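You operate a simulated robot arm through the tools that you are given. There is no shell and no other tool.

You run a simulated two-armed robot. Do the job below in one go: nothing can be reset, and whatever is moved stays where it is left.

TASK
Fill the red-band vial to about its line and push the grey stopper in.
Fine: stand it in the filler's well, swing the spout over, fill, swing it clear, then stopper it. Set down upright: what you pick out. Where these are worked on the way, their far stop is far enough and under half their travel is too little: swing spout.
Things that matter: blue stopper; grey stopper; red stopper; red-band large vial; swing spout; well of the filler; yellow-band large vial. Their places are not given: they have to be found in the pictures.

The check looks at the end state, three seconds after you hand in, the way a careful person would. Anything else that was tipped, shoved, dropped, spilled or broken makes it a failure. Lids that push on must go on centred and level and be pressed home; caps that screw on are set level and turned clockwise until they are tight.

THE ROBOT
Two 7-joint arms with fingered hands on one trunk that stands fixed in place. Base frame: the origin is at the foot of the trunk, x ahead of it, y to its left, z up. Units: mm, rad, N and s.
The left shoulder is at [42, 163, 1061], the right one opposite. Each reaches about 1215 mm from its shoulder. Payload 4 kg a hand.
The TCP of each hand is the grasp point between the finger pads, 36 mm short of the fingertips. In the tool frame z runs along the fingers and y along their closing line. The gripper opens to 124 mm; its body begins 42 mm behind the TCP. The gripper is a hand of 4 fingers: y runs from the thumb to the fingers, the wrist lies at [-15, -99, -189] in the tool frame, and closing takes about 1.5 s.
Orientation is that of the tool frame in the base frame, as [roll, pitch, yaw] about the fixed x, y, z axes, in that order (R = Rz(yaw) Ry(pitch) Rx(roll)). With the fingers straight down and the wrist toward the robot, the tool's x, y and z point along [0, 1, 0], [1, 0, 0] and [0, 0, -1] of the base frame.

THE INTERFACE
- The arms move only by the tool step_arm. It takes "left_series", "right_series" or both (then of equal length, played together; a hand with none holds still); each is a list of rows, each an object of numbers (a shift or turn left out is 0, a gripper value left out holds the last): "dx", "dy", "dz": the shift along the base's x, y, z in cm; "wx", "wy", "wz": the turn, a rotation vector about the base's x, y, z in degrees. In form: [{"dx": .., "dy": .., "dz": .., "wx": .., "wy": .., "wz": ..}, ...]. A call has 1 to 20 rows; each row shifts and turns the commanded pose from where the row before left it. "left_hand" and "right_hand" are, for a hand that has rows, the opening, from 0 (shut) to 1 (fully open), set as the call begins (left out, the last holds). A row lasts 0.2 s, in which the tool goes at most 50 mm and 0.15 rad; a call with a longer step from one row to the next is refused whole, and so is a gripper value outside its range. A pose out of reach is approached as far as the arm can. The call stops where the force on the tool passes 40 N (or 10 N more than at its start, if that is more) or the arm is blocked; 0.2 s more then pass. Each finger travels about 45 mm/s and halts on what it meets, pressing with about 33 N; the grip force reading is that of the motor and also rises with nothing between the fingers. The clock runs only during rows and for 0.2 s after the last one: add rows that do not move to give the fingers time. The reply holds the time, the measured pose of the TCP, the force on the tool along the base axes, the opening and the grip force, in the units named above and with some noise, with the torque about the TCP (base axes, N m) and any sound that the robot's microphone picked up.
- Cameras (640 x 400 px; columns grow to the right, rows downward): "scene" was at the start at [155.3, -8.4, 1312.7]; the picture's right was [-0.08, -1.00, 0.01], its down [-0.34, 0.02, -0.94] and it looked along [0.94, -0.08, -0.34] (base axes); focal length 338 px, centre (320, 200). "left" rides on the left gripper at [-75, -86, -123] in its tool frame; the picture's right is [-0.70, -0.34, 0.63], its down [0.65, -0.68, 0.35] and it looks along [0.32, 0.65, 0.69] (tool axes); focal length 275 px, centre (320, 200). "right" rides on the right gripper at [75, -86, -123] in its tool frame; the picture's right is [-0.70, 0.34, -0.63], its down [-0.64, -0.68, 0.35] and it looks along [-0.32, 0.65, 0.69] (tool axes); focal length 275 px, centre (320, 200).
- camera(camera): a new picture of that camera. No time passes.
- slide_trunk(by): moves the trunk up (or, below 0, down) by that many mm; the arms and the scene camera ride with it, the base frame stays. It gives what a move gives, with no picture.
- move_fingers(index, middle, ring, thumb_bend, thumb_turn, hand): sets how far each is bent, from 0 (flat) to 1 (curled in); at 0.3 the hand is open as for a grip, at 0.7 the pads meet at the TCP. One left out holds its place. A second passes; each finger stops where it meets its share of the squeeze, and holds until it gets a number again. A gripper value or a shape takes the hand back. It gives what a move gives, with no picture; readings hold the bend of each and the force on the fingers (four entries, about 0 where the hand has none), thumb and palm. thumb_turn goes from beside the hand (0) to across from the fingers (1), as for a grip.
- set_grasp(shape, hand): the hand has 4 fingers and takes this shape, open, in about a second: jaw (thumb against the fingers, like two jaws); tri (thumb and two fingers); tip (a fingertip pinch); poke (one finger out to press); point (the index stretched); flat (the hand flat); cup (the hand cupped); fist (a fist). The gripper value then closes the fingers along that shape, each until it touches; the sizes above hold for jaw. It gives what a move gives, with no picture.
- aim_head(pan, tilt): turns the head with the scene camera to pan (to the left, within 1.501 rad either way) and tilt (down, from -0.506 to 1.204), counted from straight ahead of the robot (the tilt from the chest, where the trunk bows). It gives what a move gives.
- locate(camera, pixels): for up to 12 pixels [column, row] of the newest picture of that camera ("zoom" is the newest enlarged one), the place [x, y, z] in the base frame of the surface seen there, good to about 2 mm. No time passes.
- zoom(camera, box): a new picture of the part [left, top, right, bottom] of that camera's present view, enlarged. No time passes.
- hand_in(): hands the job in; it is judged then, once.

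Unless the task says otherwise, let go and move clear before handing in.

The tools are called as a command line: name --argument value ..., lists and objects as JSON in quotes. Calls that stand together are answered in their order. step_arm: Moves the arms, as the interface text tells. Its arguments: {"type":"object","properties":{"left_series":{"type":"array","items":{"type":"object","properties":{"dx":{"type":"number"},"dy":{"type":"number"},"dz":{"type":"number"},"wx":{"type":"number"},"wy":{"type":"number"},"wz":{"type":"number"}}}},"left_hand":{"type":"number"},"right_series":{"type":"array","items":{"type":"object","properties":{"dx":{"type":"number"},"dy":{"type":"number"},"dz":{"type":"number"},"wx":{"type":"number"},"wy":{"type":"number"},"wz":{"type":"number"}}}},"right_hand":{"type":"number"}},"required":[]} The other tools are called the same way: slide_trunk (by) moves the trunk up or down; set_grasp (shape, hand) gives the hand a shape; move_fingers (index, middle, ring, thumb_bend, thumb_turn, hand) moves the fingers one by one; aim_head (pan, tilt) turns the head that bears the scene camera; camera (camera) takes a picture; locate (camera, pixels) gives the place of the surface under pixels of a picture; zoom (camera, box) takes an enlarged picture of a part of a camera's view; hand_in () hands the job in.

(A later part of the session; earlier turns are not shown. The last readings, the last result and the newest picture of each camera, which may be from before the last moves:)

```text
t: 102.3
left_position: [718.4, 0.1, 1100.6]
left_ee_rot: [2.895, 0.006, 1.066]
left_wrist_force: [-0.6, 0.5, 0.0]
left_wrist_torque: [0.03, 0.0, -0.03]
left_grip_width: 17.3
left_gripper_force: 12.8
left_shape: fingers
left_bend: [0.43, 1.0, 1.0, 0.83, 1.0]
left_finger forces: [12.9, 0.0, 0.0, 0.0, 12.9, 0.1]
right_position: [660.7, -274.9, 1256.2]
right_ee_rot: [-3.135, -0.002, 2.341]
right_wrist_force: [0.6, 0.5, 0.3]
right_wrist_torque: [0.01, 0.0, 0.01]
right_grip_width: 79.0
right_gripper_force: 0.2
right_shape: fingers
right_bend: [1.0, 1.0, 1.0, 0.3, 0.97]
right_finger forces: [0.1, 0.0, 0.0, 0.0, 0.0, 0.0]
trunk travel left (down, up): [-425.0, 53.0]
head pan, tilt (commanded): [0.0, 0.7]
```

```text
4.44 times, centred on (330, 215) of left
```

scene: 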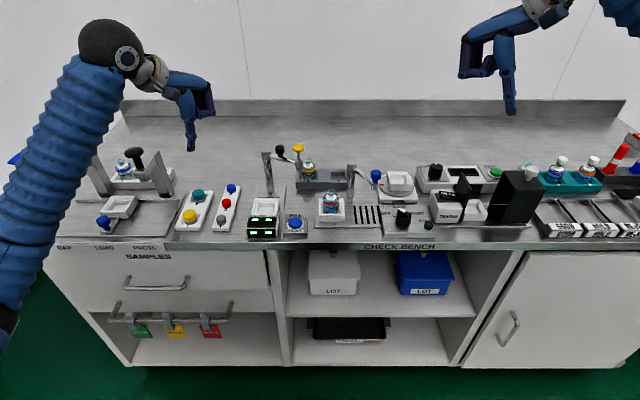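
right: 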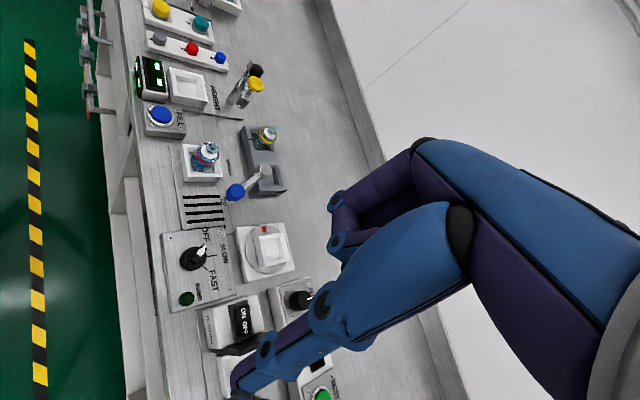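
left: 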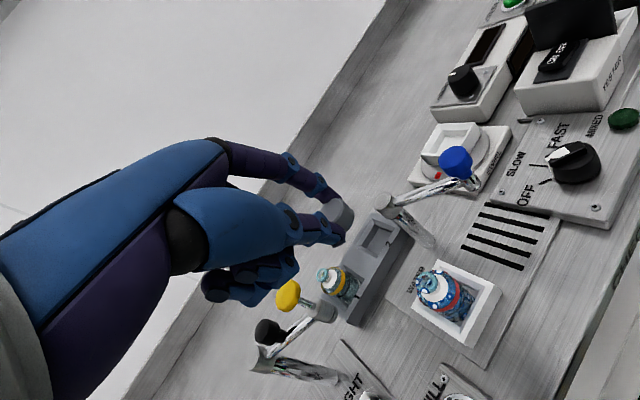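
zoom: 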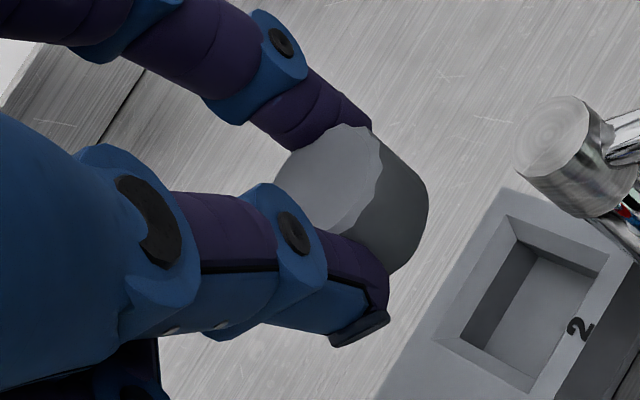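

locate --camera "zoom" --pixels '[[320, 180], [345, 145], [370, 150], [310, 215], [345, 190], [290, 190], [395, 190], [410, 240], [380, 160], [400, 265]]'

zoom --camera "scene" --box '[315, 130, 350, 160]'

locate --camera "zoom" --pixels '[[350, 175], [320, 150], [380, 160], [330, 205], [385, 195], [305, 190], [350, 215], [345, 260], [390, 240], [310, 270], [320, 288], [395, 200]]'

zoom --camera "right" --box '[265, 85, 305, 125]'

```text
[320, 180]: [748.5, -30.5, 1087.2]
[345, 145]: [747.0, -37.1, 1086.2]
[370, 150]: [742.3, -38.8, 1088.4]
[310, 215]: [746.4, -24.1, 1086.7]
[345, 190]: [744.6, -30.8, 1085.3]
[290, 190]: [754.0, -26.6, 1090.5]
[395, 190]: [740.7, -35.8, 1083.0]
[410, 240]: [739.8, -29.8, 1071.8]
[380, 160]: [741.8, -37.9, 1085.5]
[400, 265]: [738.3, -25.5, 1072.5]
```

```text
13.33 times, centred on (332, 145) of scene
```

zoom: 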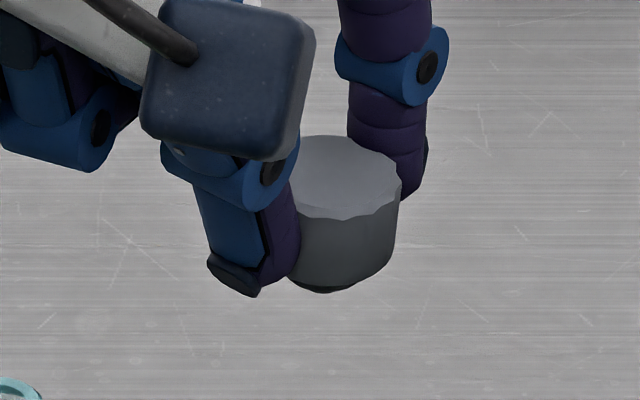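

```text
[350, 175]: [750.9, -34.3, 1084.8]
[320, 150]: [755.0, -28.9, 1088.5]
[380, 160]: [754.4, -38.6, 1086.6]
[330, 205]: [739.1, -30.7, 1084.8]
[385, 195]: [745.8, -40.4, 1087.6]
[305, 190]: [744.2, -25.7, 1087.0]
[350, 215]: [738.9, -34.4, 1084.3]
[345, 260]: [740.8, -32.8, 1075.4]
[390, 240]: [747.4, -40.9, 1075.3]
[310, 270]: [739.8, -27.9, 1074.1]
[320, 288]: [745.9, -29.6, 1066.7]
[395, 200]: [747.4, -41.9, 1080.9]
```

```text
10.00 times, centred on (285, 105) of right
```

zoom: 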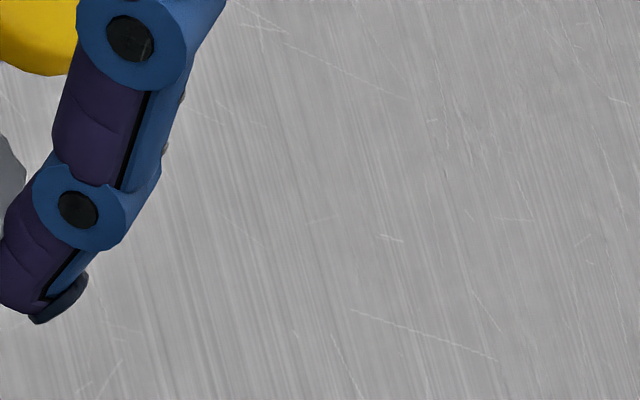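

The stopper's centre is ≈(750.5,-30.3), top z≈1087, level within a few degrees. I'll re-measure the vial mouth to line up exactly.

zoom --camera "scene" --box '[315, 180, 350, 210]'

locate --camera "zoom" --pixels '[[265, 215], [312, 245], [360, 215], [285, 190], [340, 190], [312, 262], [275, 240], [350, 240], [312, 225], [265, 225], [360, 225]]'

zoom --camera "right" --box '[180, 125, 230, 175]'

```text
13.33 times, centred on (332, 195) of scene
```

zoom: 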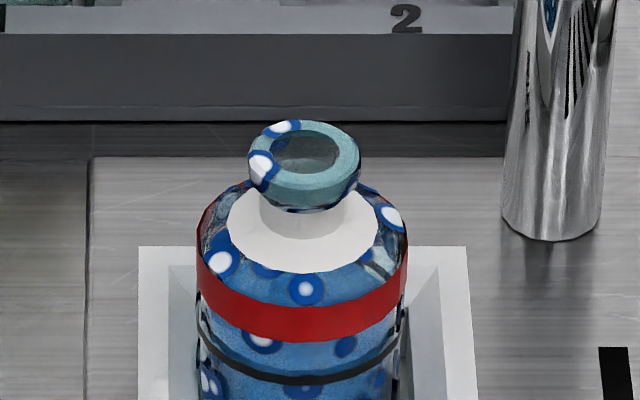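

```text
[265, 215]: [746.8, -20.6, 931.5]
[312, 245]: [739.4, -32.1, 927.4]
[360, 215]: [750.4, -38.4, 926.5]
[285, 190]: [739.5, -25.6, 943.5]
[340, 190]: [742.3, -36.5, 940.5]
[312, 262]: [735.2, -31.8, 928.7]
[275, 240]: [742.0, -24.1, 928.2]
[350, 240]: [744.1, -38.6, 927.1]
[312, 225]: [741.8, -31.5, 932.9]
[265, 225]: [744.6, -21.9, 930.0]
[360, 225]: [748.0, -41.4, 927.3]
```

```text
8.00 times, centred on (205, 150) of right
```

zoom: 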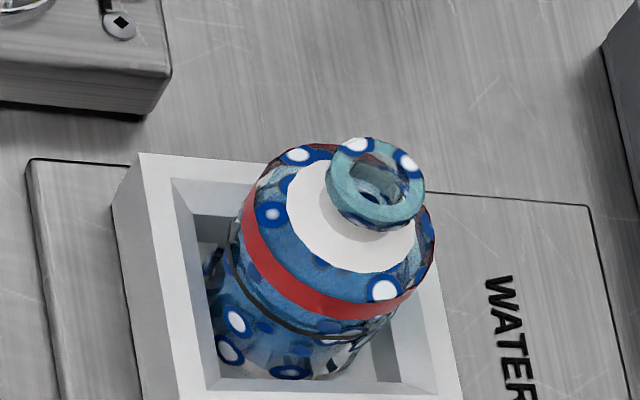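

locate --camera "zoom" --pixels '[[332, 185], [345, 205], [375, 218], [410, 210], [424, 185], [345, 150], [375, 140], [405, 150], [340, 170], [418, 170], [370, 205], [350, 185]]'

zoom --camera "scene" --box '[320, 182, 345, 202]'

locate --camera "zoom" --pixels '[[230, 170], [380, 165], [300, 215], [250, 200], [360, 195], [305, 115], [240, 150], [375, 150], [300, 230], [305, 205], [255, 185], [350, 185]]'

```text
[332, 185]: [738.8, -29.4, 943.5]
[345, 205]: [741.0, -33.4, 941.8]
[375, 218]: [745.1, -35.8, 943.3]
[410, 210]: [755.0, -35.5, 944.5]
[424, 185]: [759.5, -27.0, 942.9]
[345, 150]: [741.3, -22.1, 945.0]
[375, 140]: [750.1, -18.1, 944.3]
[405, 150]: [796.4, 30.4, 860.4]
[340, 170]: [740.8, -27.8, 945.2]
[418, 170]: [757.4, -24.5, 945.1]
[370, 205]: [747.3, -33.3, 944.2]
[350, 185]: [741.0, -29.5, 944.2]
```

```text
16.00 times, centred on (332, 192) of scene
```

zoom: 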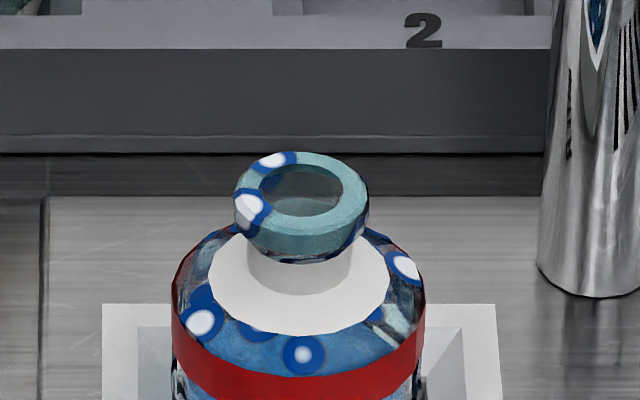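

```text
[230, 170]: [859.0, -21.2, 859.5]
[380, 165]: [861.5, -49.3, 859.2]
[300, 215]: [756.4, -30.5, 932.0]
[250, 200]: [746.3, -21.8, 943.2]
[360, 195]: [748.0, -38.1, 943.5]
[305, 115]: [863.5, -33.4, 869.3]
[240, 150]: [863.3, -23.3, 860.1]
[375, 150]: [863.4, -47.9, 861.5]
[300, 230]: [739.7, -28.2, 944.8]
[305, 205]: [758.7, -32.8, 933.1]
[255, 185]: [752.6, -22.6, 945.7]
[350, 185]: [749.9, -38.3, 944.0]
```

Mouth centre ≈(749.7,-29), lip top z≈945; the stopper needs about −1 mm x, +1 mm y. Lowering until the plug is ~6 mm above the lip.

step_arm --left_series '[{"dx": -0.1, "dy": 0.1, "dz": -2}, {"dz": -2}, {"dz": -2}, {"dz": -2}, {"dz": -1.5}, {"dz": -1}, {"dz": -0.6}, {}]'

zoom --camera "scene" --box '[310, 165, 355, 205]'

zoom --camera "right" --box '[185, 110, 245, 170]'

zoom --camera "left" --box '[290, 170, 400, 270]'

```text
t: 104.1
left_position: [716.7, 1.8, 987.8]
left_ee_rot: [2.898, 0.006, 1.066]
left_wrist_force: [-0.1, -0.5, -1.2]
left_wrist_torque: [-0.02, 0.0, -0.01]
left_grip_width: 17.4
left_gripper_force: 12.9
left_shape: fingers
left_bend: [0.43, 1.0, 1.0, 0.83, 1.0]
left_finger forces: [12.9, 0.1, 0.0, 0.0, 12.9, 0.0]
right_position: [661.2, -274.5, 1256.7]
right_ee_rot: [-3.136, -0.002, 2.341]
right_wrist_force: [0.0, -0.4, -0.4]
right_wrist_torque: [0.01, 0.04, -0.01]
right_grip_width: 79.1
right_gripper_force: 0.1
right_shape: fingers
right_bend: [1.0, 1.0, 1.0, 0.3, 0.97]
right_finger forces: [0.0, 0.1, 0.0, 0.1, 0.0, 0.0]
trunk travel left (down, up): [-425.0, 53.0]
head pan, tilt (commanded): [0.0, 0.7]
```

```text
10.00 times, centred on (332, 185) of scene
```

zoom: 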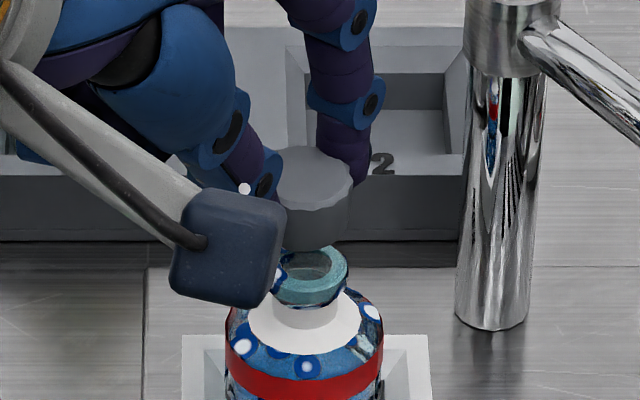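

```text
6.67 times, centred on (215, 140) of right
```

zoom: 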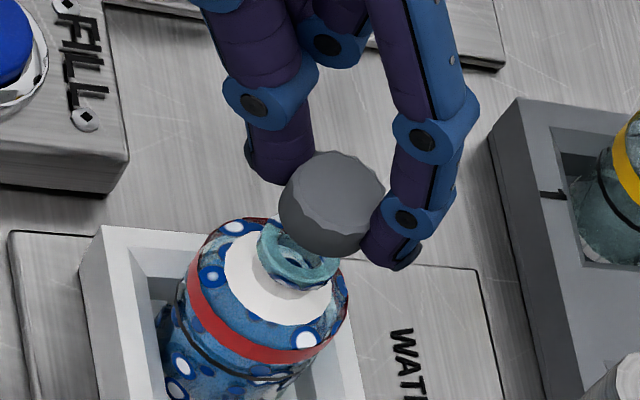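

```text
4.00 times, centred on (345, 220) of left
```

zoom: 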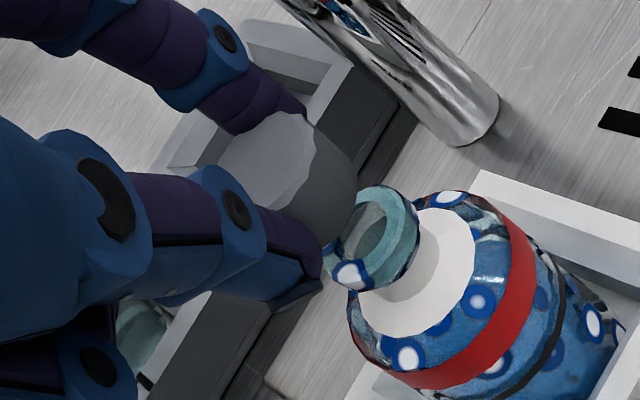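

zoom --camera "right" --box '[195, 120, 235, 160]'

locate --camera "zoom" --pixels '[[340, 150], [265, 150], [420, 165], [335, 80], [300, 195], [360, 215], [310, 230], [380, 240], [270, 190], [240, 200], [290, 260], [350, 265]]'

zoom --camera "scene" --box '[320, 175, 345, 200]'

locate --camera "zoom" --pixels '[[290, 130], [255, 130], [350, 125], [300, 165], [290, 100], [300, 210], [350, 190], [255, 190], [345, 150], [300, 235], [240, 270], [360, 265]]'

```text
10.00 times, centred on (215, 140) of right
```

zoom: 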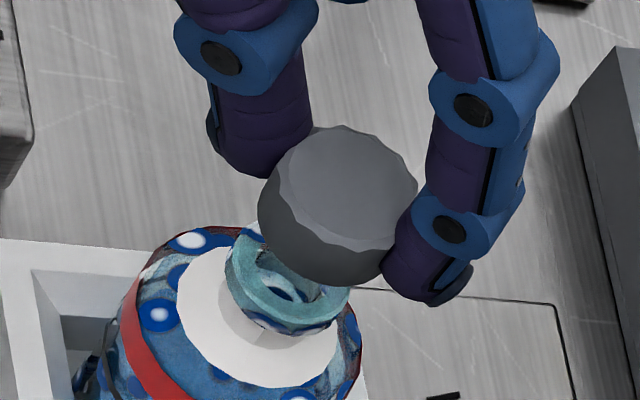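

```text
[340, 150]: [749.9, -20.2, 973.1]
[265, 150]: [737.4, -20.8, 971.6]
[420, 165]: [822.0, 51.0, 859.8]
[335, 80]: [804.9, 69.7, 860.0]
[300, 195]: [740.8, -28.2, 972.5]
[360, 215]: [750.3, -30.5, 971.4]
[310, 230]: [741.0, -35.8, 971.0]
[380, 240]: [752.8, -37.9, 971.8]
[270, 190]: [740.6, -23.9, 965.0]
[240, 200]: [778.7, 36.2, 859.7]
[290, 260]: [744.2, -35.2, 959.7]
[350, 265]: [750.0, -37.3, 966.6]
```

```text
16.00 times, centred on (332, 188) of scene
```

zoom: 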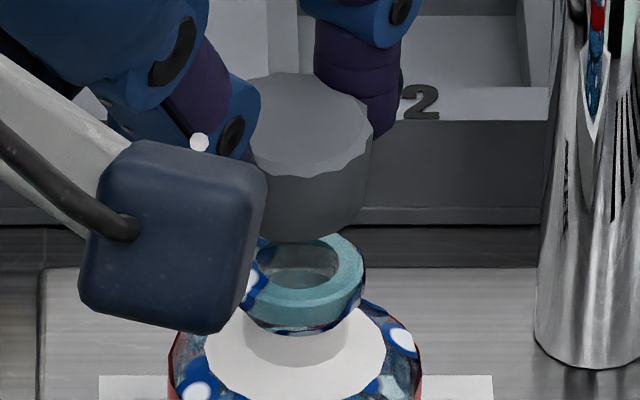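

```text
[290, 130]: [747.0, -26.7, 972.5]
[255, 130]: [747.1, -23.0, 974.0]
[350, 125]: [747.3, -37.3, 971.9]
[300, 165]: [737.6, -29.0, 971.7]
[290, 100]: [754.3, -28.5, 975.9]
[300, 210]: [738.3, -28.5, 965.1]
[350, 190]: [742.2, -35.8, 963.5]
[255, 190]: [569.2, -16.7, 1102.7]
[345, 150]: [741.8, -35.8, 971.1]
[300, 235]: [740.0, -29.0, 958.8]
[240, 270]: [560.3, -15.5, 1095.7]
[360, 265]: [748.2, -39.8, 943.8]
```

The cap leans ~6° toward −y/−x. I'll correct with a small rotation (wx −4.5°, wy +3°) and re-measure alignment to the lip.

step_arm --left_series '[{"wx": -2.25, "wy": 1.5, "dx": 0.05}, {"wx": -2.25, "wy": 1.5}, {}]'

zoom --camera "scene" --box '[320, 175, 345, 200]'

locate --camera "zoom" --pixels '[[290, 130], [265, 115], [350, 125], [300, 165], [290, 100], [300, 210], [350, 190], [345, 150], [300, 235], [360, 265], [330, 110], [310, 145]]'

zoom --camera "right" --box '[195, 120, 235, 160]'

locate --camera "zoom" --pixels '[[340, 150], [300, 160], [390, 190], [340, 200], [310, 220], [380, 230], [270, 200], [290, 260], [350, 265], [320, 140], [360, 170]]'

```text
t: 104.9
left_position: [716.9, 2.5, 988.8]
left_ee_rot: [2.904, 0.101, 1.069]
left_wrist_force: [0.1, 0.4, -0.1]
left_wrist_torque: [-0.02, -0.04, 0.0]
left_grip_width: 17.5
left_gripper_force: 13.2
left_shape: fingers
left_bend: [0.43, 1.0, 1.0, 0.83, 1.0]
left_finger forces: [12.9, 0.1, 0.0, 0.0, 12.9, 0.0]
right_position: [661.3, -274.8, 1255.6]
right_ee_rot: [-3.135, -0.003, 2.341]
right_wrist_force: [0.0, 0.7, 0.2]
right_wrist_torque: [0.04, 0.03, 0.02]
right_grip_width: 79.4
right_gripper_force: 0.0
right_shape: fingers
right_bend: [1.0, 1.0, 1.0, 0.3, 0.97]
right_finger forces: [0.0, 0.0, 0.0, 0.0, 0.0, 0.0]
trunk travel left (down, up): [-425.0, 53.0]
head pan, tilt (commanded): [0.0, 0.7]
```

```text
16.00 times, centred on (332, 188) of scene
```

zoom: 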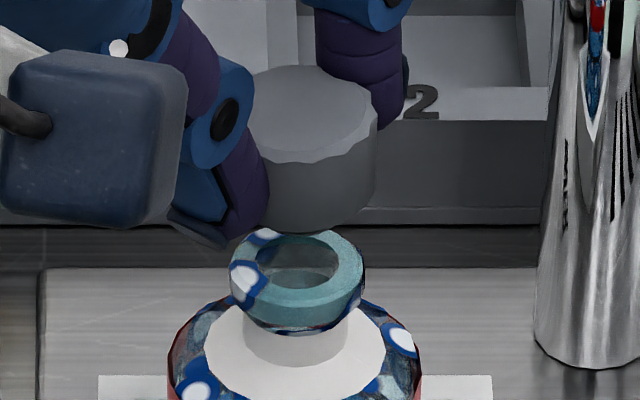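

```text
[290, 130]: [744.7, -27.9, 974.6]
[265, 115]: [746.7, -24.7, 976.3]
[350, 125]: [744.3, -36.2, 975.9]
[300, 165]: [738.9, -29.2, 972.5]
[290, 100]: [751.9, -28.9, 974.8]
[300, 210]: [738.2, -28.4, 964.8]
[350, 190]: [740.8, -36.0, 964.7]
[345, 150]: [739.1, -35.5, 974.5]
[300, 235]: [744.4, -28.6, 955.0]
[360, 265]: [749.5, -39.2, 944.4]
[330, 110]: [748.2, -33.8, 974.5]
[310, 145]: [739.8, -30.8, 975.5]
```

```text
10.00 times, centred on (215, 140) of right
```

zoom: 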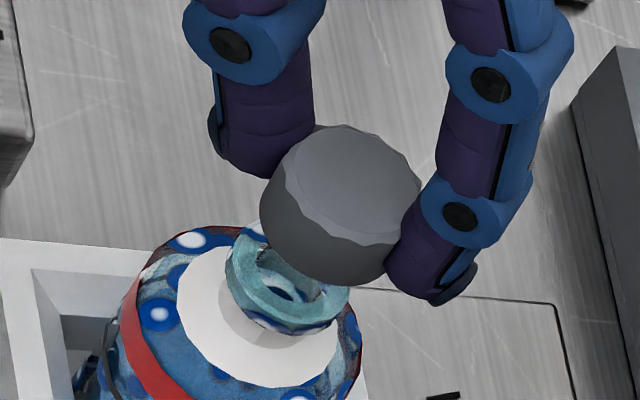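

```text
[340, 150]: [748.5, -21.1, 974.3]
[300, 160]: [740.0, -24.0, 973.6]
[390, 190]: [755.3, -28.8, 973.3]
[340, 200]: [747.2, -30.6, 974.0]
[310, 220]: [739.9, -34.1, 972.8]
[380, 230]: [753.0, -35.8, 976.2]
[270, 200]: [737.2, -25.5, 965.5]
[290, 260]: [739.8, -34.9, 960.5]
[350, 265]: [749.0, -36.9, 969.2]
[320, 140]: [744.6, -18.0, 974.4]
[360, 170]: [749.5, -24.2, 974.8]
```

The cap is now level (top z≈974.5 all around) and within ~1.5 mm of the mouth axis. I'll shift −0.5 mm x, −1.2 mm y, lower 6 mm and re-check.

step_arm --left_series '[{"dx": -0.05, "dy": -0.12, "dz": -0.3}, {"dz": -0.3}, {}]'

zoom --camera "scene" --box '[320, 178, 345, 202]'

zoom --camera "right" --box '[195, 120, 235, 160]'

zoom --camera "left" --box '[310, 180, 390, 260]'

```text
t: 105.7
left_position: [717.6, 1.8, 982.8]
left_ee_rot: [2.905, 0.1, 1.066]
left_wrist_force: [-0.2, -1.5, 0.3]
left_wrist_torque: [0.02, 0.03, 0.02]
left_grip_width: 17.4
left_gripper_force: 12.8
left_shape: fingers
left_bend: [0.43, 1.0, 1.0, 0.83, 1.0]
left_finger forces: [13.0, 0.1, 0.0, 0.0, 13.0, 0.1]
right_position: [660.9, -274.9, 1255.7]
right_ee_rot: [-3.136, -0.002, 2.341]
right_wrist_force: [-0.5, 0.1, -1.4]
right_wrist_torque: [0.01, -0.03, 0.01]
right_grip_width: 79.1
right_gripper_force: 0.1
right_shape: fingers
right_bend: [1.0, 1.0, 1.0, 0.3, 0.97]
right_finger forces: [0.0, 0.0, 0.0, 0.1, 0.0, 0.0]
trunk travel left (down, up): [-425.0, 53.0]
head pan, tilt (commanded): [0.0, 0.7]
```

```text
16.00 times, centred on (332, 190) of scene
```

zoom: 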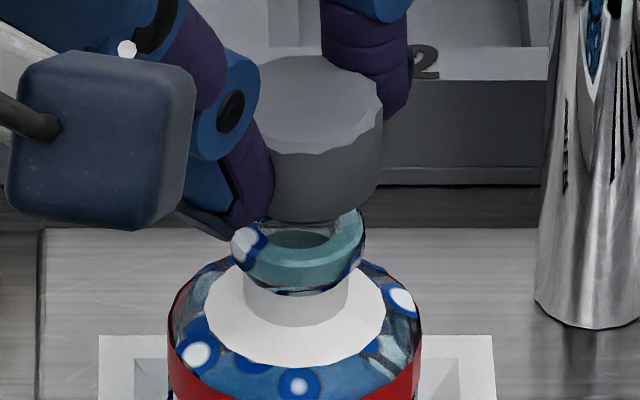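

```text
10.00 times, centred on (215, 140) of right
```

zoom: 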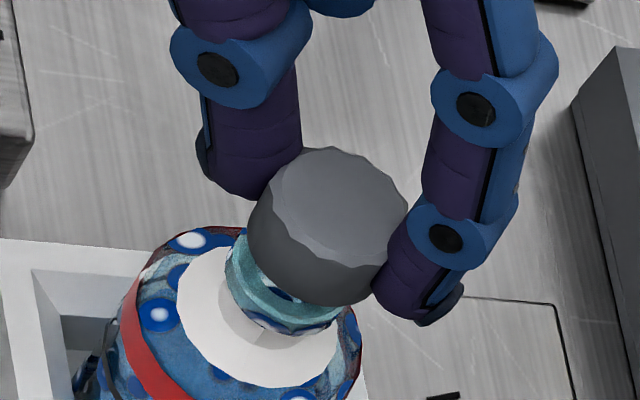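

```text
5.00 times, centred on (350, 220) of left
```

zoom: 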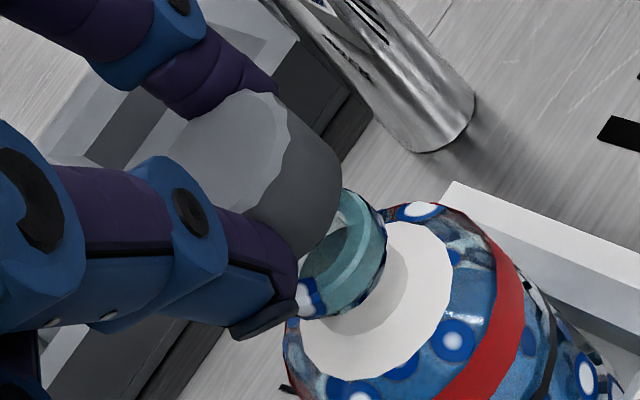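

From three views the stopper is centred on the mouth within about 1 mm. Lowering in 2 mm steps, watching forces.

step_arm --left_series '[{"dz": -0.2}, {"dz": -0.2}, {"dz": -0.2}, {}]'

zoom --camera "scene" --box '[320, 178, 345, 202]'

zoom --camera "right" --box '[195, 120, 235, 160]'

zoom --camera "left" --box '[310, 180, 390, 260]'

```text
t: 106.7
left_position: [717.8, 1.6, 978.7]
left_ee_rot: [2.906, 0.1, 1.067]
left_wrist_force: [0.3, 0.4, 3.3]
left_wrist_torque: [-0.11, -0.11, 0.0]
left_grip_width: 17.6
left_gripper_force: 13.2
left_shape: fingers
left_bend: [0.43, 1.0, 1.0, 0.83, 1.0]
left_finger forces: [12.9, 0.0, 0.1, 0.0, 13.1, 0.0]
right_position: [661.0, -274.0, 1256.0]
right_ee_rot: [-3.135, -0.001, 2.34]
right_wrist_force: [-0.2, -0.4, 0.4]
right_wrist_torque: [0.01, -0.01, -0.02]
right_grip_width: 79.1
right_gripper_force: 0.0
right_shape: fingers
right_bend: [1.0, 1.0, 1.0, 0.3, 0.97]
right_finger forces: [0.0, 0.1, 0.0, 0.0, 0.1, 0.0]
trunk travel left (down, up): [-425.0, 53.0]
head pan, tilt (commanded): [0.0, 0.7]
```

```text
16.00 times, centred on (332, 190) of scene
```

zoom: 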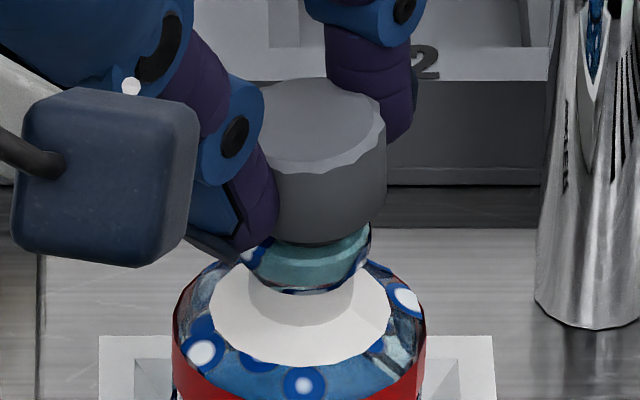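

```text
10.00 times, centred on (215, 140) of right
```

zoom: 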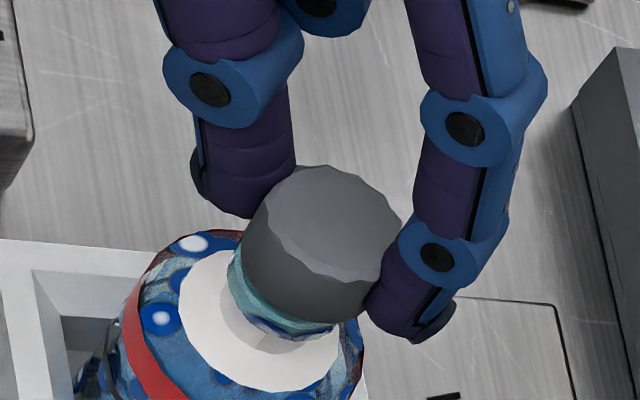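

```text
5.00 times, centred on (350, 220) of left
```

zoom: 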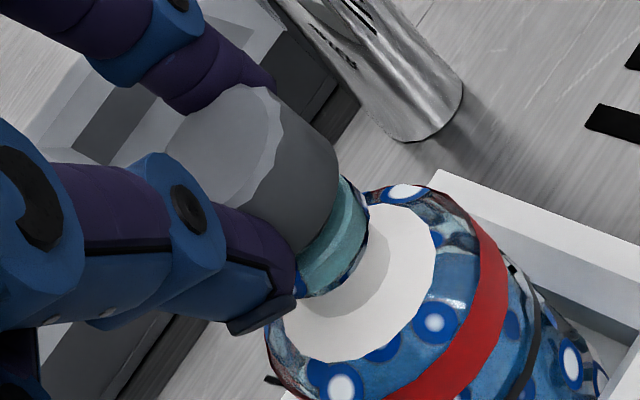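

Contact at 3 N; the vial shifted by <1 mm to self-centre and the plug seems to be entering the mouth. Measuring how far the cap is above the lip.

zoom --camera "scene" --box '[320, 178, 345, 202]'

locate --camera "zoom" --pixels '[[310, 130], [290, 110], [350, 115], [315, 165], [300, 95], [315, 200], [365, 190], [315, 235], [315, 255], [260, 255], [360, 255], [310, 275]]'

zoom --camera "right" --box '[195, 120, 235, 160]'

locate --camera "zoom" --pixels '[[335, 200], [290, 190], [380, 220], [330, 250], [350, 180], [280, 260], [310, 290], [245, 280], [280, 315], [320, 325], [340, 275], [255, 300]]'

```text
16.00 times, centred on (332, 190) of scene
```

zoom: 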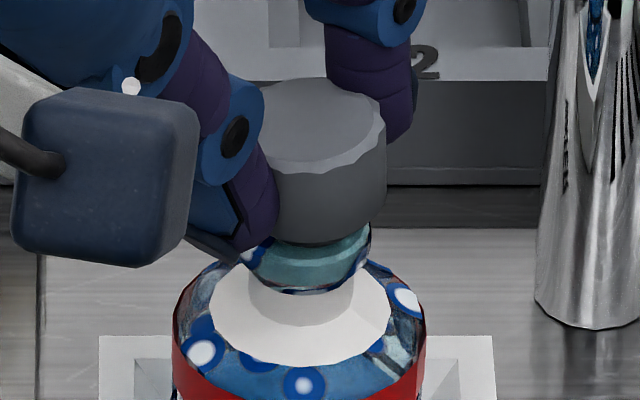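

```text
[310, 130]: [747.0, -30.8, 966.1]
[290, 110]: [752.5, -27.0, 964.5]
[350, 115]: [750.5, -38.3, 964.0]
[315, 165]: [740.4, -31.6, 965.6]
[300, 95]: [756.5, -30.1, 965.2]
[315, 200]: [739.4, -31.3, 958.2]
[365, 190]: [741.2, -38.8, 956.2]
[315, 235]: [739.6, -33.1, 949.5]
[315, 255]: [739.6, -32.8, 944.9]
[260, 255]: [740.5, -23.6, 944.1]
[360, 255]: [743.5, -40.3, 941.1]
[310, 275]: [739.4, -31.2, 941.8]
```

```text
10.00 times, centred on (215, 140) of right
```

zoom: 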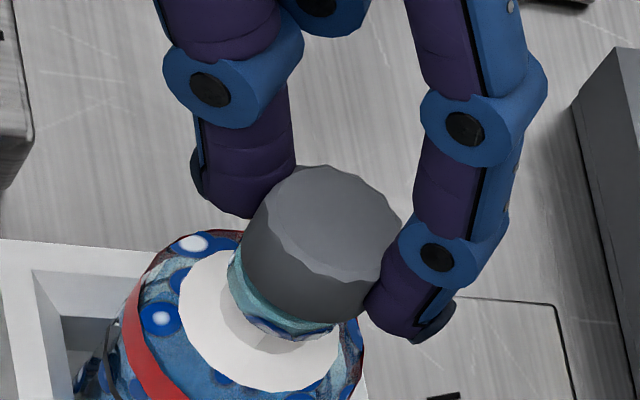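

```text
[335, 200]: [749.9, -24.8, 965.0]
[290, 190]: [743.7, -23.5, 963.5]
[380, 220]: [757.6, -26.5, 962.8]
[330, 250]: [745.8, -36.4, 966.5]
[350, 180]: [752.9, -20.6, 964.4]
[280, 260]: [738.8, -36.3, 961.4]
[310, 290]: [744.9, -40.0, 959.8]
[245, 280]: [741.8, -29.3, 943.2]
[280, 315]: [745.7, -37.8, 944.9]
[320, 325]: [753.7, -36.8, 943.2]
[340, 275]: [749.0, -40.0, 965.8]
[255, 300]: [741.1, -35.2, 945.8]
```

The cap is level at z≈965 with its skirt ~4 mm above the lip, so the plug is partly in. Pushing further down gently.

step_arm --left_series '[{"dz": -0.2}, {"dz": -0.2}, {}]'

zoom --camera "scene" --box '[320, 178, 345, 202]'

locate --camera "zoom" --pixels '[[310, 135], [290, 115], [350, 120], [315, 170], [300, 100], [315, 205], [365, 195], [315, 240], [315, 255], [260, 255], [360, 255], [310, 275]]'

```text
t: 107.5
left_position: [718.0, 0.4, 974.0]
left_ee_rot: [2.905, 0.101, 1.067]
left_wrist_force: [-0.7, 0.0, -0.7]
left_wrist_torque: [0.03, 0.05, -0.05]
left_grip_width: 17.5
left_gripper_force: 12.9
left_shape: fingers
left_bend: [0.42, 1.0, 1.0, 0.83, 1.0]
left_finger forces: [13.1, 0.0, 0.0, 0.1, 13.2, 0.0]
right_position: [661.2, -275.2, 1256.6]
right_ee_rot: [-3.133, -0.003, 2.341]
right_wrist_force: [0.9, -0.1, -0.5]
right_wrist_torque: [0.0, -0.02, 0.0]
right_grip_width: 79.3
right_gripper_force: 0.0
right_shape: fingers
right_bend: [1.0, 1.0, 1.0, 0.3, 0.97]
right_finger forces: [0.0, 0.0, 0.1, 0.1, 0.0, 0.0]
trunk travel left (down, up): [-425.0, 53.0]
head pan, tilt (commanded): [0.0, 0.7]
```

```text
16.00 times, centred on (332, 190) of scene
```

zoom: 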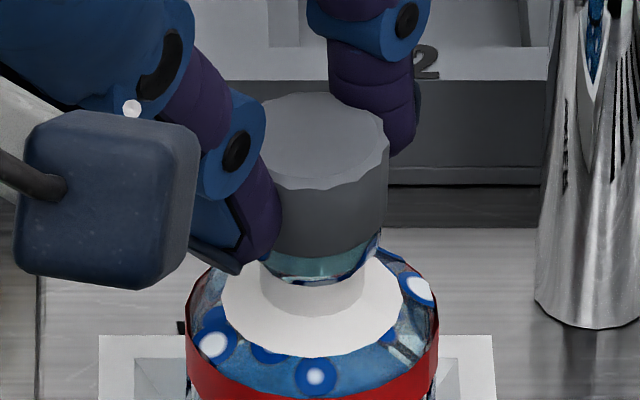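

```text
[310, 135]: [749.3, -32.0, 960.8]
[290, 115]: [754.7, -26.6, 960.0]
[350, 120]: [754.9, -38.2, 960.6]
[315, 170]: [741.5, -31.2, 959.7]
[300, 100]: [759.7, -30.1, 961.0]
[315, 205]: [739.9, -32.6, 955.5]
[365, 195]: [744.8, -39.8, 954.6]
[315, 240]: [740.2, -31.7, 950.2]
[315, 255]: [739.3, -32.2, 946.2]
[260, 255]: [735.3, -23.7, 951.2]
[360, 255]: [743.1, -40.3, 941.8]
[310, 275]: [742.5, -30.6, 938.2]
```

The cap moved down to z≈960.5 with almost no force, but the vial appears to have shifted ~2.5 mm right and perhaps tilted. Looking wider.

zoom --camera "scene" --box '[310, 175, 355, 220]'

zoom --camera "right" --box '[180, 115, 250, 185]'

zoom --camera "left" --box '[300, 170, 440, 290]'

```text
8.89 times, centred on (332, 198) of scene
```

zoom: 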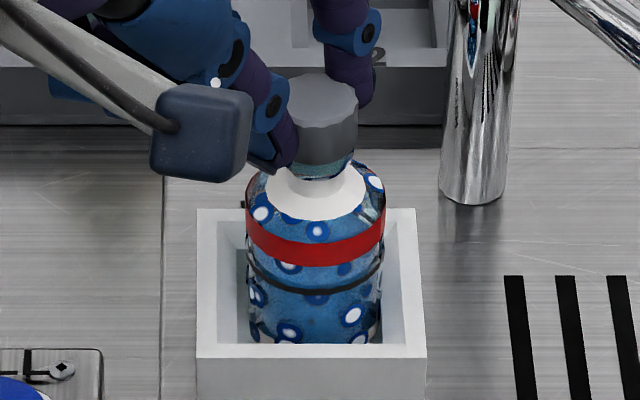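

```text
5.71 times, centred on (215, 150) of right
```

zoom: 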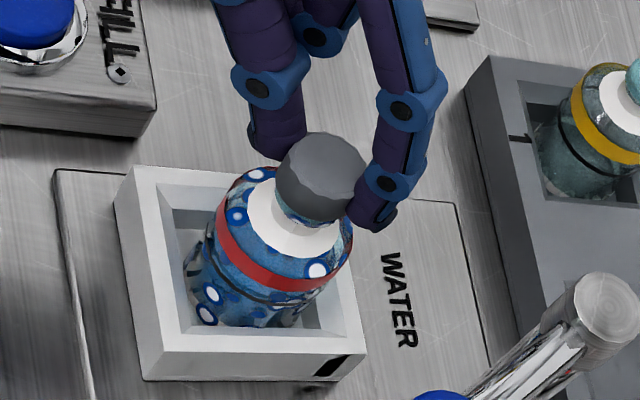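

```text
3.33 times, centred on (370, 230) of left
```

zoom: 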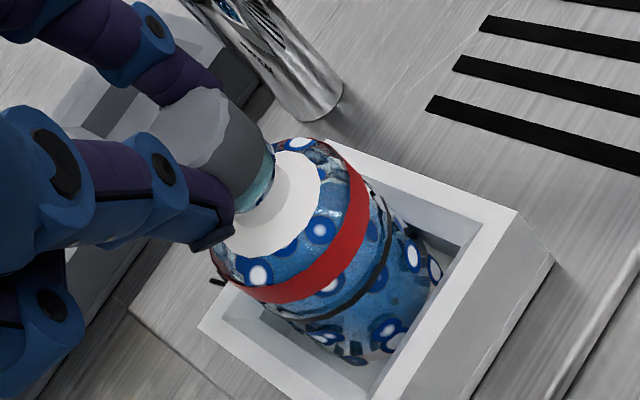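

zoom --camera "scene" --box '[320, 183, 340, 203]'

locate --camera "zoom" --pixels '[[215, 175], [225, 185], [235, 165], [250, 160], [200, 170], [265, 150], [250, 200], [260, 195], [240, 150], [205, 150]]'

zoom --camera "left" --box '[320, 200, 380, 260]'

locate --camera "zoom" --pixels '[[270, 210], [290, 215], [250, 230], [300, 200], [310, 180], [330, 150], [340, 170], [320, 130], [280, 180], [330, 210]]'

```text
16.00 times, centred on (330, 193) of scene
```

zoom: 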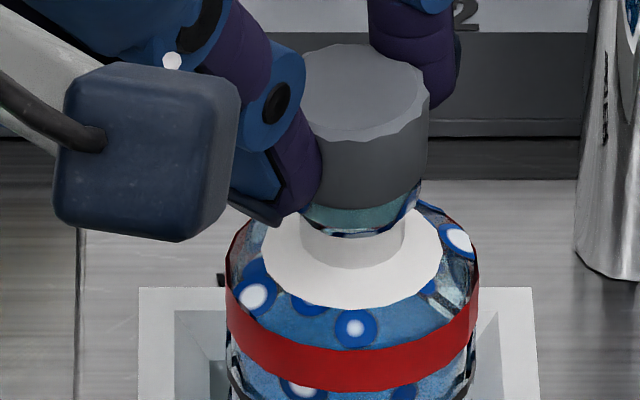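

```text
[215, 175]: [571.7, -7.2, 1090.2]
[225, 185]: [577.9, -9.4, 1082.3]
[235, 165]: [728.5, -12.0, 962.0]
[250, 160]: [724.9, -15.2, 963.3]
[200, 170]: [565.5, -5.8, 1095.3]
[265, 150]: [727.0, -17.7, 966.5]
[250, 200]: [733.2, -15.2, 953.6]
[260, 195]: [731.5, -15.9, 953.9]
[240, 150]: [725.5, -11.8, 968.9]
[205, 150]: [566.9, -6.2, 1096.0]
```

```text
6.67 times, centred on (350, 230) of left
```

zoom: 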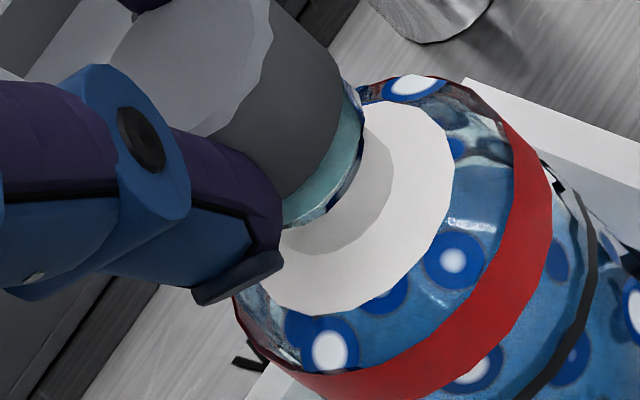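

```text
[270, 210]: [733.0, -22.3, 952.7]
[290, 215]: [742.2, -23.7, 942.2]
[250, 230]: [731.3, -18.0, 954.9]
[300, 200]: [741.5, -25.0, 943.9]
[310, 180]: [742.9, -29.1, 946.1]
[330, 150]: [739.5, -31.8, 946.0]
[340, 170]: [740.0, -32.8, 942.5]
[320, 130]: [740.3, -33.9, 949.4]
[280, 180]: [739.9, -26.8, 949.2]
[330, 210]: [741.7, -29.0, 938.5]
```

The thumb tip (z≈948) is clear of the collar, the plug is in and the skirt is ~2–3 mm from the lip. Pressing on.

step_arm --left_series '[{"dz": -0.2}, {"dz": -0.2}, {}]'

zoom --camera "scene" --box '[320, 180, 345, 204]'

locate --camera "zoom" --pixels '[[310, 120], [290, 100], [350, 105], [315, 150], [300, 85], [315, 180], [365, 175], [315, 210], [315, 225], [370, 215], [310, 240]]'

zoom --camera "left" --box '[320, 200, 380, 260]'

```text
t: 108.3
left_position: [717.5, 0.5, 969.0]
left_ee_rot: [2.903, 0.099, 1.066]
left_wrist_force: [-1.2, -0.1, 11.0]
left_wrist_torque: [-0.3, -0.29, 0.0]
left_grip_width: 17.4
left_gripper_force: 15.6
left_shape: fingers
left_bend: [0.41, 1.0, 1.0, 0.84, 1.0]
left_finger forces: [15.1, 0.0, 0.1, 0.1, 14.9, 0.0]
right_position: [660.1, -275.8, 1257.3]
right_ee_rot: [-3.138, -0.001, 2.34]
right_wrist_force: [0.4, 0.0, 0.2]
right_wrist_torque: [0.01, -0.02, 0.01]
right_grip_width: 78.9
right_gripper_force: 0.1
right_shape: fingers
right_bend: [1.0, 1.0, 1.0, 0.3, 0.97]
right_finger forces: [0.0, 0.1, 0.0, 0.0, 0.1, 0.1]
trunk travel left (down, up): [-425.0, 53.0]
head pan, tilt (commanded): [0.0, 0.7]
```

```text
16.00 times, centred on (332, 192) of scene
```

zoom: 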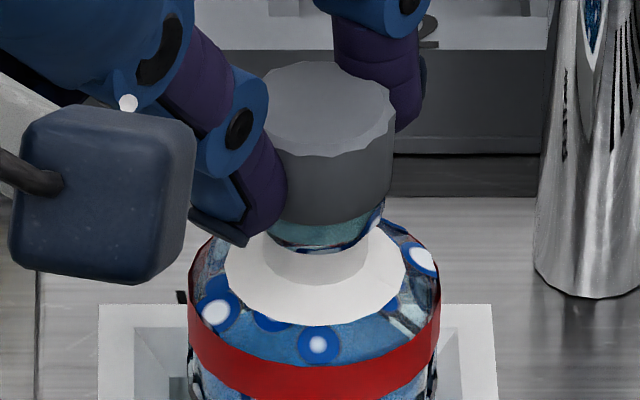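

```text
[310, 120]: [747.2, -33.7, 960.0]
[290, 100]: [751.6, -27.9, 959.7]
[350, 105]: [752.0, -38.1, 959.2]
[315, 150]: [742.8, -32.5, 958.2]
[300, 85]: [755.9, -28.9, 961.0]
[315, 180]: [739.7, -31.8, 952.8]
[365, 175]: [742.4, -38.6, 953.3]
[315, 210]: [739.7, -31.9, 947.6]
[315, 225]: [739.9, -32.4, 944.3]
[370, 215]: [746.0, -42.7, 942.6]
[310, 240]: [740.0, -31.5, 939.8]
```

```text
6.67 times, centred on (350, 230) of left
```

zoom: 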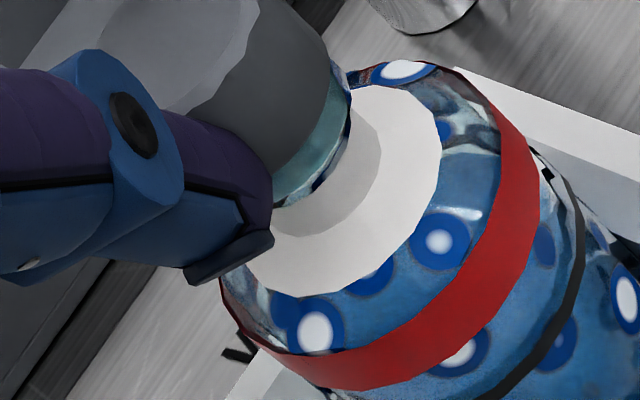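

The fingers slid about 4 mm down the cap at 11 N while the cap stayed at z≈959.7, so the pinch can't drive it home. I'll release it (plug is in the neck) and then press from above.

move_fingers --hand "left" --index 0.39 --thumb_bend 0.76

zoom --camera "scene" --box '[315, 175, 350, 210]'

zoom --camera "right" --box '[190, 115, 250, 175]'

```text
t: 109.3
left_position: [717.3, 2.3, 968.1]
left_ee_rot: [2.905, 0.101, 1.068]
left_wrist_force: [0.5, -0.2, 0.4]
left_wrist_torque: [0.0, 0.0, 0.01]
left_grip_width: 32.2
left_gripper_force: 0.4
left_shape: fingers
left_bend: [0.39, 1.0, 1.0, 0.76, 1.0]
left_finger forces: [0.1, 0.0, 0.1, 0.0, 0.0, 0.0]
right_position: [661.3, -275.5, 1255.9]
right_ee_rot: [-3.138, -0.002, 2.341]
right_wrist_force: [-0.5, -0.6, -0.3]
right_wrist_torque: [0.0, 0.04, 0.0]
right_grip_width: 79.1
right_gripper_force: 0.1
right_shape: fingers
right_bend: [1.0, 1.0, 1.0, 0.3, 0.97]
right_finger forces: [0.0, 0.0, 0.0, 0.0, 0.1, 0.1]
trunk travel left (down, up): [-425.0, 53.0]
head pan, tilt (commanded): [0.0, 0.7]
```

```text
11.43 times, centred on (332, 192) of scene
```

zoom: 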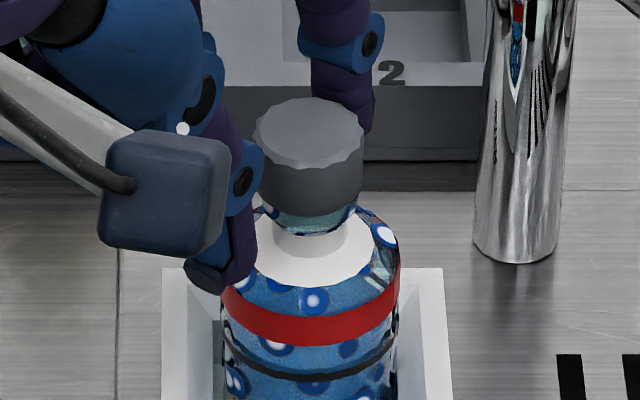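

```text
6.67 times, centred on (220, 145) of right
```

zoom: 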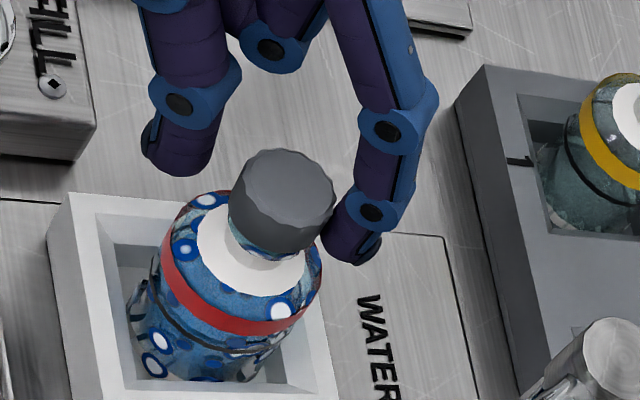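

The stopper sits level and centred in the mouth. I'll open the index a bit more and lift the left hand straight up and away.

move_fingers --hand "left" --index 0.35 --thumb_bend 0.72

step_arm --left_series '[{"dz": 0.5}, {"dz": 1}, {"dz": 1.5}, {"dz": 3}, {"dz": 4}, {"dz": 4}, {"dz": 4}, {"dy": 3.5}, {"dy": 3.5}, {"dy": 3.5}, {"dy": 3.5}, {"dy": 3.5}, {"dy": 3.5}, {"dy": 3.5}, {}]'

zoom --camera "scene" --box '[305, 165, 360, 220]'

zoom --camera "right" --box '[190, 115, 250, 175]'

```text
t: 110.3
left_position: [717.0, 1.7, 968.8]
left_ee_rot: [2.905, 0.101, 1.069]
left_wrist_force: [0.1, -0.8, -0.6]
left_wrist_torque: [-0.02, 0.03, -0.01]
left_grip_width: 47.2
left_gripper_force: 0.0
left_shape: fingers
left_bend: [0.35, 1.0, 1.0, 0.72, 1.0]
left_finger forces: [0.0, 0.1, 0.0, 0.1, 0.0, 0.1]
right_position: [661.1, -275.3, 1256.9]
right_ee_rot: [-3.136, -0.001, 2.34]
right_wrist_force: [-0.7, -0.1, 0.9]
right_wrist_torque: [0.02, 0.02, -0.02]
right_grip_width: 79.3
right_gripper_force: 0.1
right_shape: fingers
right_bend: [1.0, 1.0, 1.0, 0.3, 0.97]
right_finger forces: [0.0, 0.1, 0.1, 0.0, 0.0, 0.1]
trunk travel left (down, up): [-425.0, 53.0]
head pan, tilt (commanded): [0.0, 0.7]
```

```text
t: 113.5
left_position: [717.0, 245.6, 1149.7]
left_ee_rot: [2.905, 0.101, 1.066]
left_wrist_force: [0.4, 0.0, 0.1]
left_wrist_torque: [0.01, -0.01, -0.01]
left_grip_width: 47.7
left_gripper_force: 0.0
left_shape: fingers
left_bend: [0.35, 1.0, 1.0, 0.72, 1.0]
left_finger forces: [0.0, 0.1, 0.1, 0.0, 0.0, 0.0]
right_position: [661.4, -275.8, 1256.2]
right_ee_rot: [-3.136, -0.005, 2.341]
right_wrist_force: [0.0, 0.7, 0.6]
right_wrist_torque: [-0.01, 0.02, 0.02]
right_grip_width: 79.0
right_gripper_force: 0.0
right_shape: fingers
right_bend: [1.0, 1.0, 1.0, 0.3, 0.97]
right_finger forces: [0.0, 0.0, 0.1, 0.1, 0.0, 0.0]
trunk travel left (down, up): [-425.0, 53.0]
head pan, tilt (commanded): [0.0, 0.7]
```

```text
7.27 times, centred on (332, 192) of scene
```

zoom: 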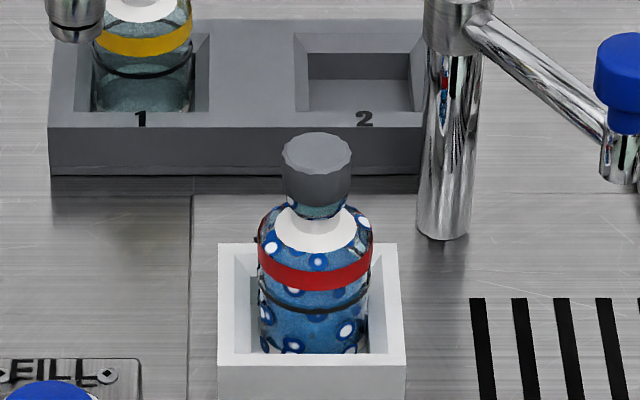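

```text
6.67 times, centred on (220, 145) of right
```

zoom: 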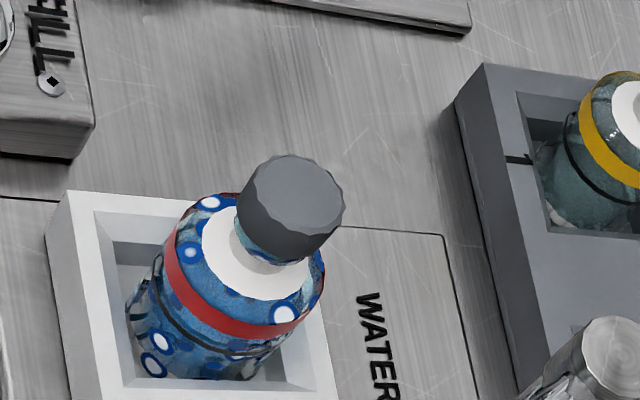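

The stopper stands on the vial, level. Measuring its height and the remaining gap to the lip.

zoom --camera "scene" --box '[320, 180, 345, 204]'

locate --camera "zoom" --pixels '[[295, 130], [270, 110], [330, 110], [295, 90], [295, 155], [295, 190], [295, 215], [295, 232], [230, 150], [362, 150], [295, 245], [340, 225]]'

zoom --camera "right" --box '[205, 130, 240, 160]'

locate --camera "zoom" --pixels '[[320, 200], [260, 180], [380, 210], [340, 150], [330, 245], [230, 240], [260, 290], [240, 300], [300, 310], [270, 320], [320, 320]]'

```text
16.00 times, centred on (332, 192) of scene
```

zoom: 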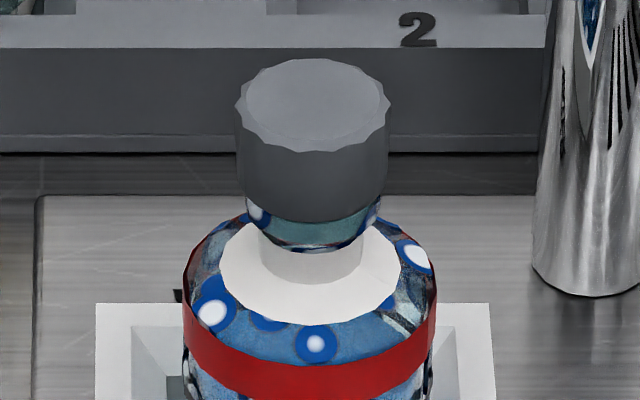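

```text
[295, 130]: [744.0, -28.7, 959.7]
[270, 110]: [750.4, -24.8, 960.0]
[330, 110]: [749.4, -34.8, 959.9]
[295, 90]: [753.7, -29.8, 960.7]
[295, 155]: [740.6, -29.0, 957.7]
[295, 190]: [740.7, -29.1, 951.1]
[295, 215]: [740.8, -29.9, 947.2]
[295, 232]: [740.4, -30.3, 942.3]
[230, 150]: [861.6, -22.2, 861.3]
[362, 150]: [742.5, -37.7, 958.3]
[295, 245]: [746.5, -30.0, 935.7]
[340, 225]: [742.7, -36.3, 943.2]
```

```text
13.33 times, centred on (222, 145) of right
```

zoom: 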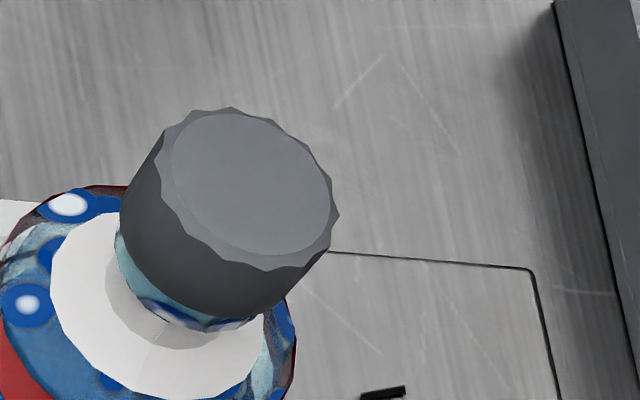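

```text
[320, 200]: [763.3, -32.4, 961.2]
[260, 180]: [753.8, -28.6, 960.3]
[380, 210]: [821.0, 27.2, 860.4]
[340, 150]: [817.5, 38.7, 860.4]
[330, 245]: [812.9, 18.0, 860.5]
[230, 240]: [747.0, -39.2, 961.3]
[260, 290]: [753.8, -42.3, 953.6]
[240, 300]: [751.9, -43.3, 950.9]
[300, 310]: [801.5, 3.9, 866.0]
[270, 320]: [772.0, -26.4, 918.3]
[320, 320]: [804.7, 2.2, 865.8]
```

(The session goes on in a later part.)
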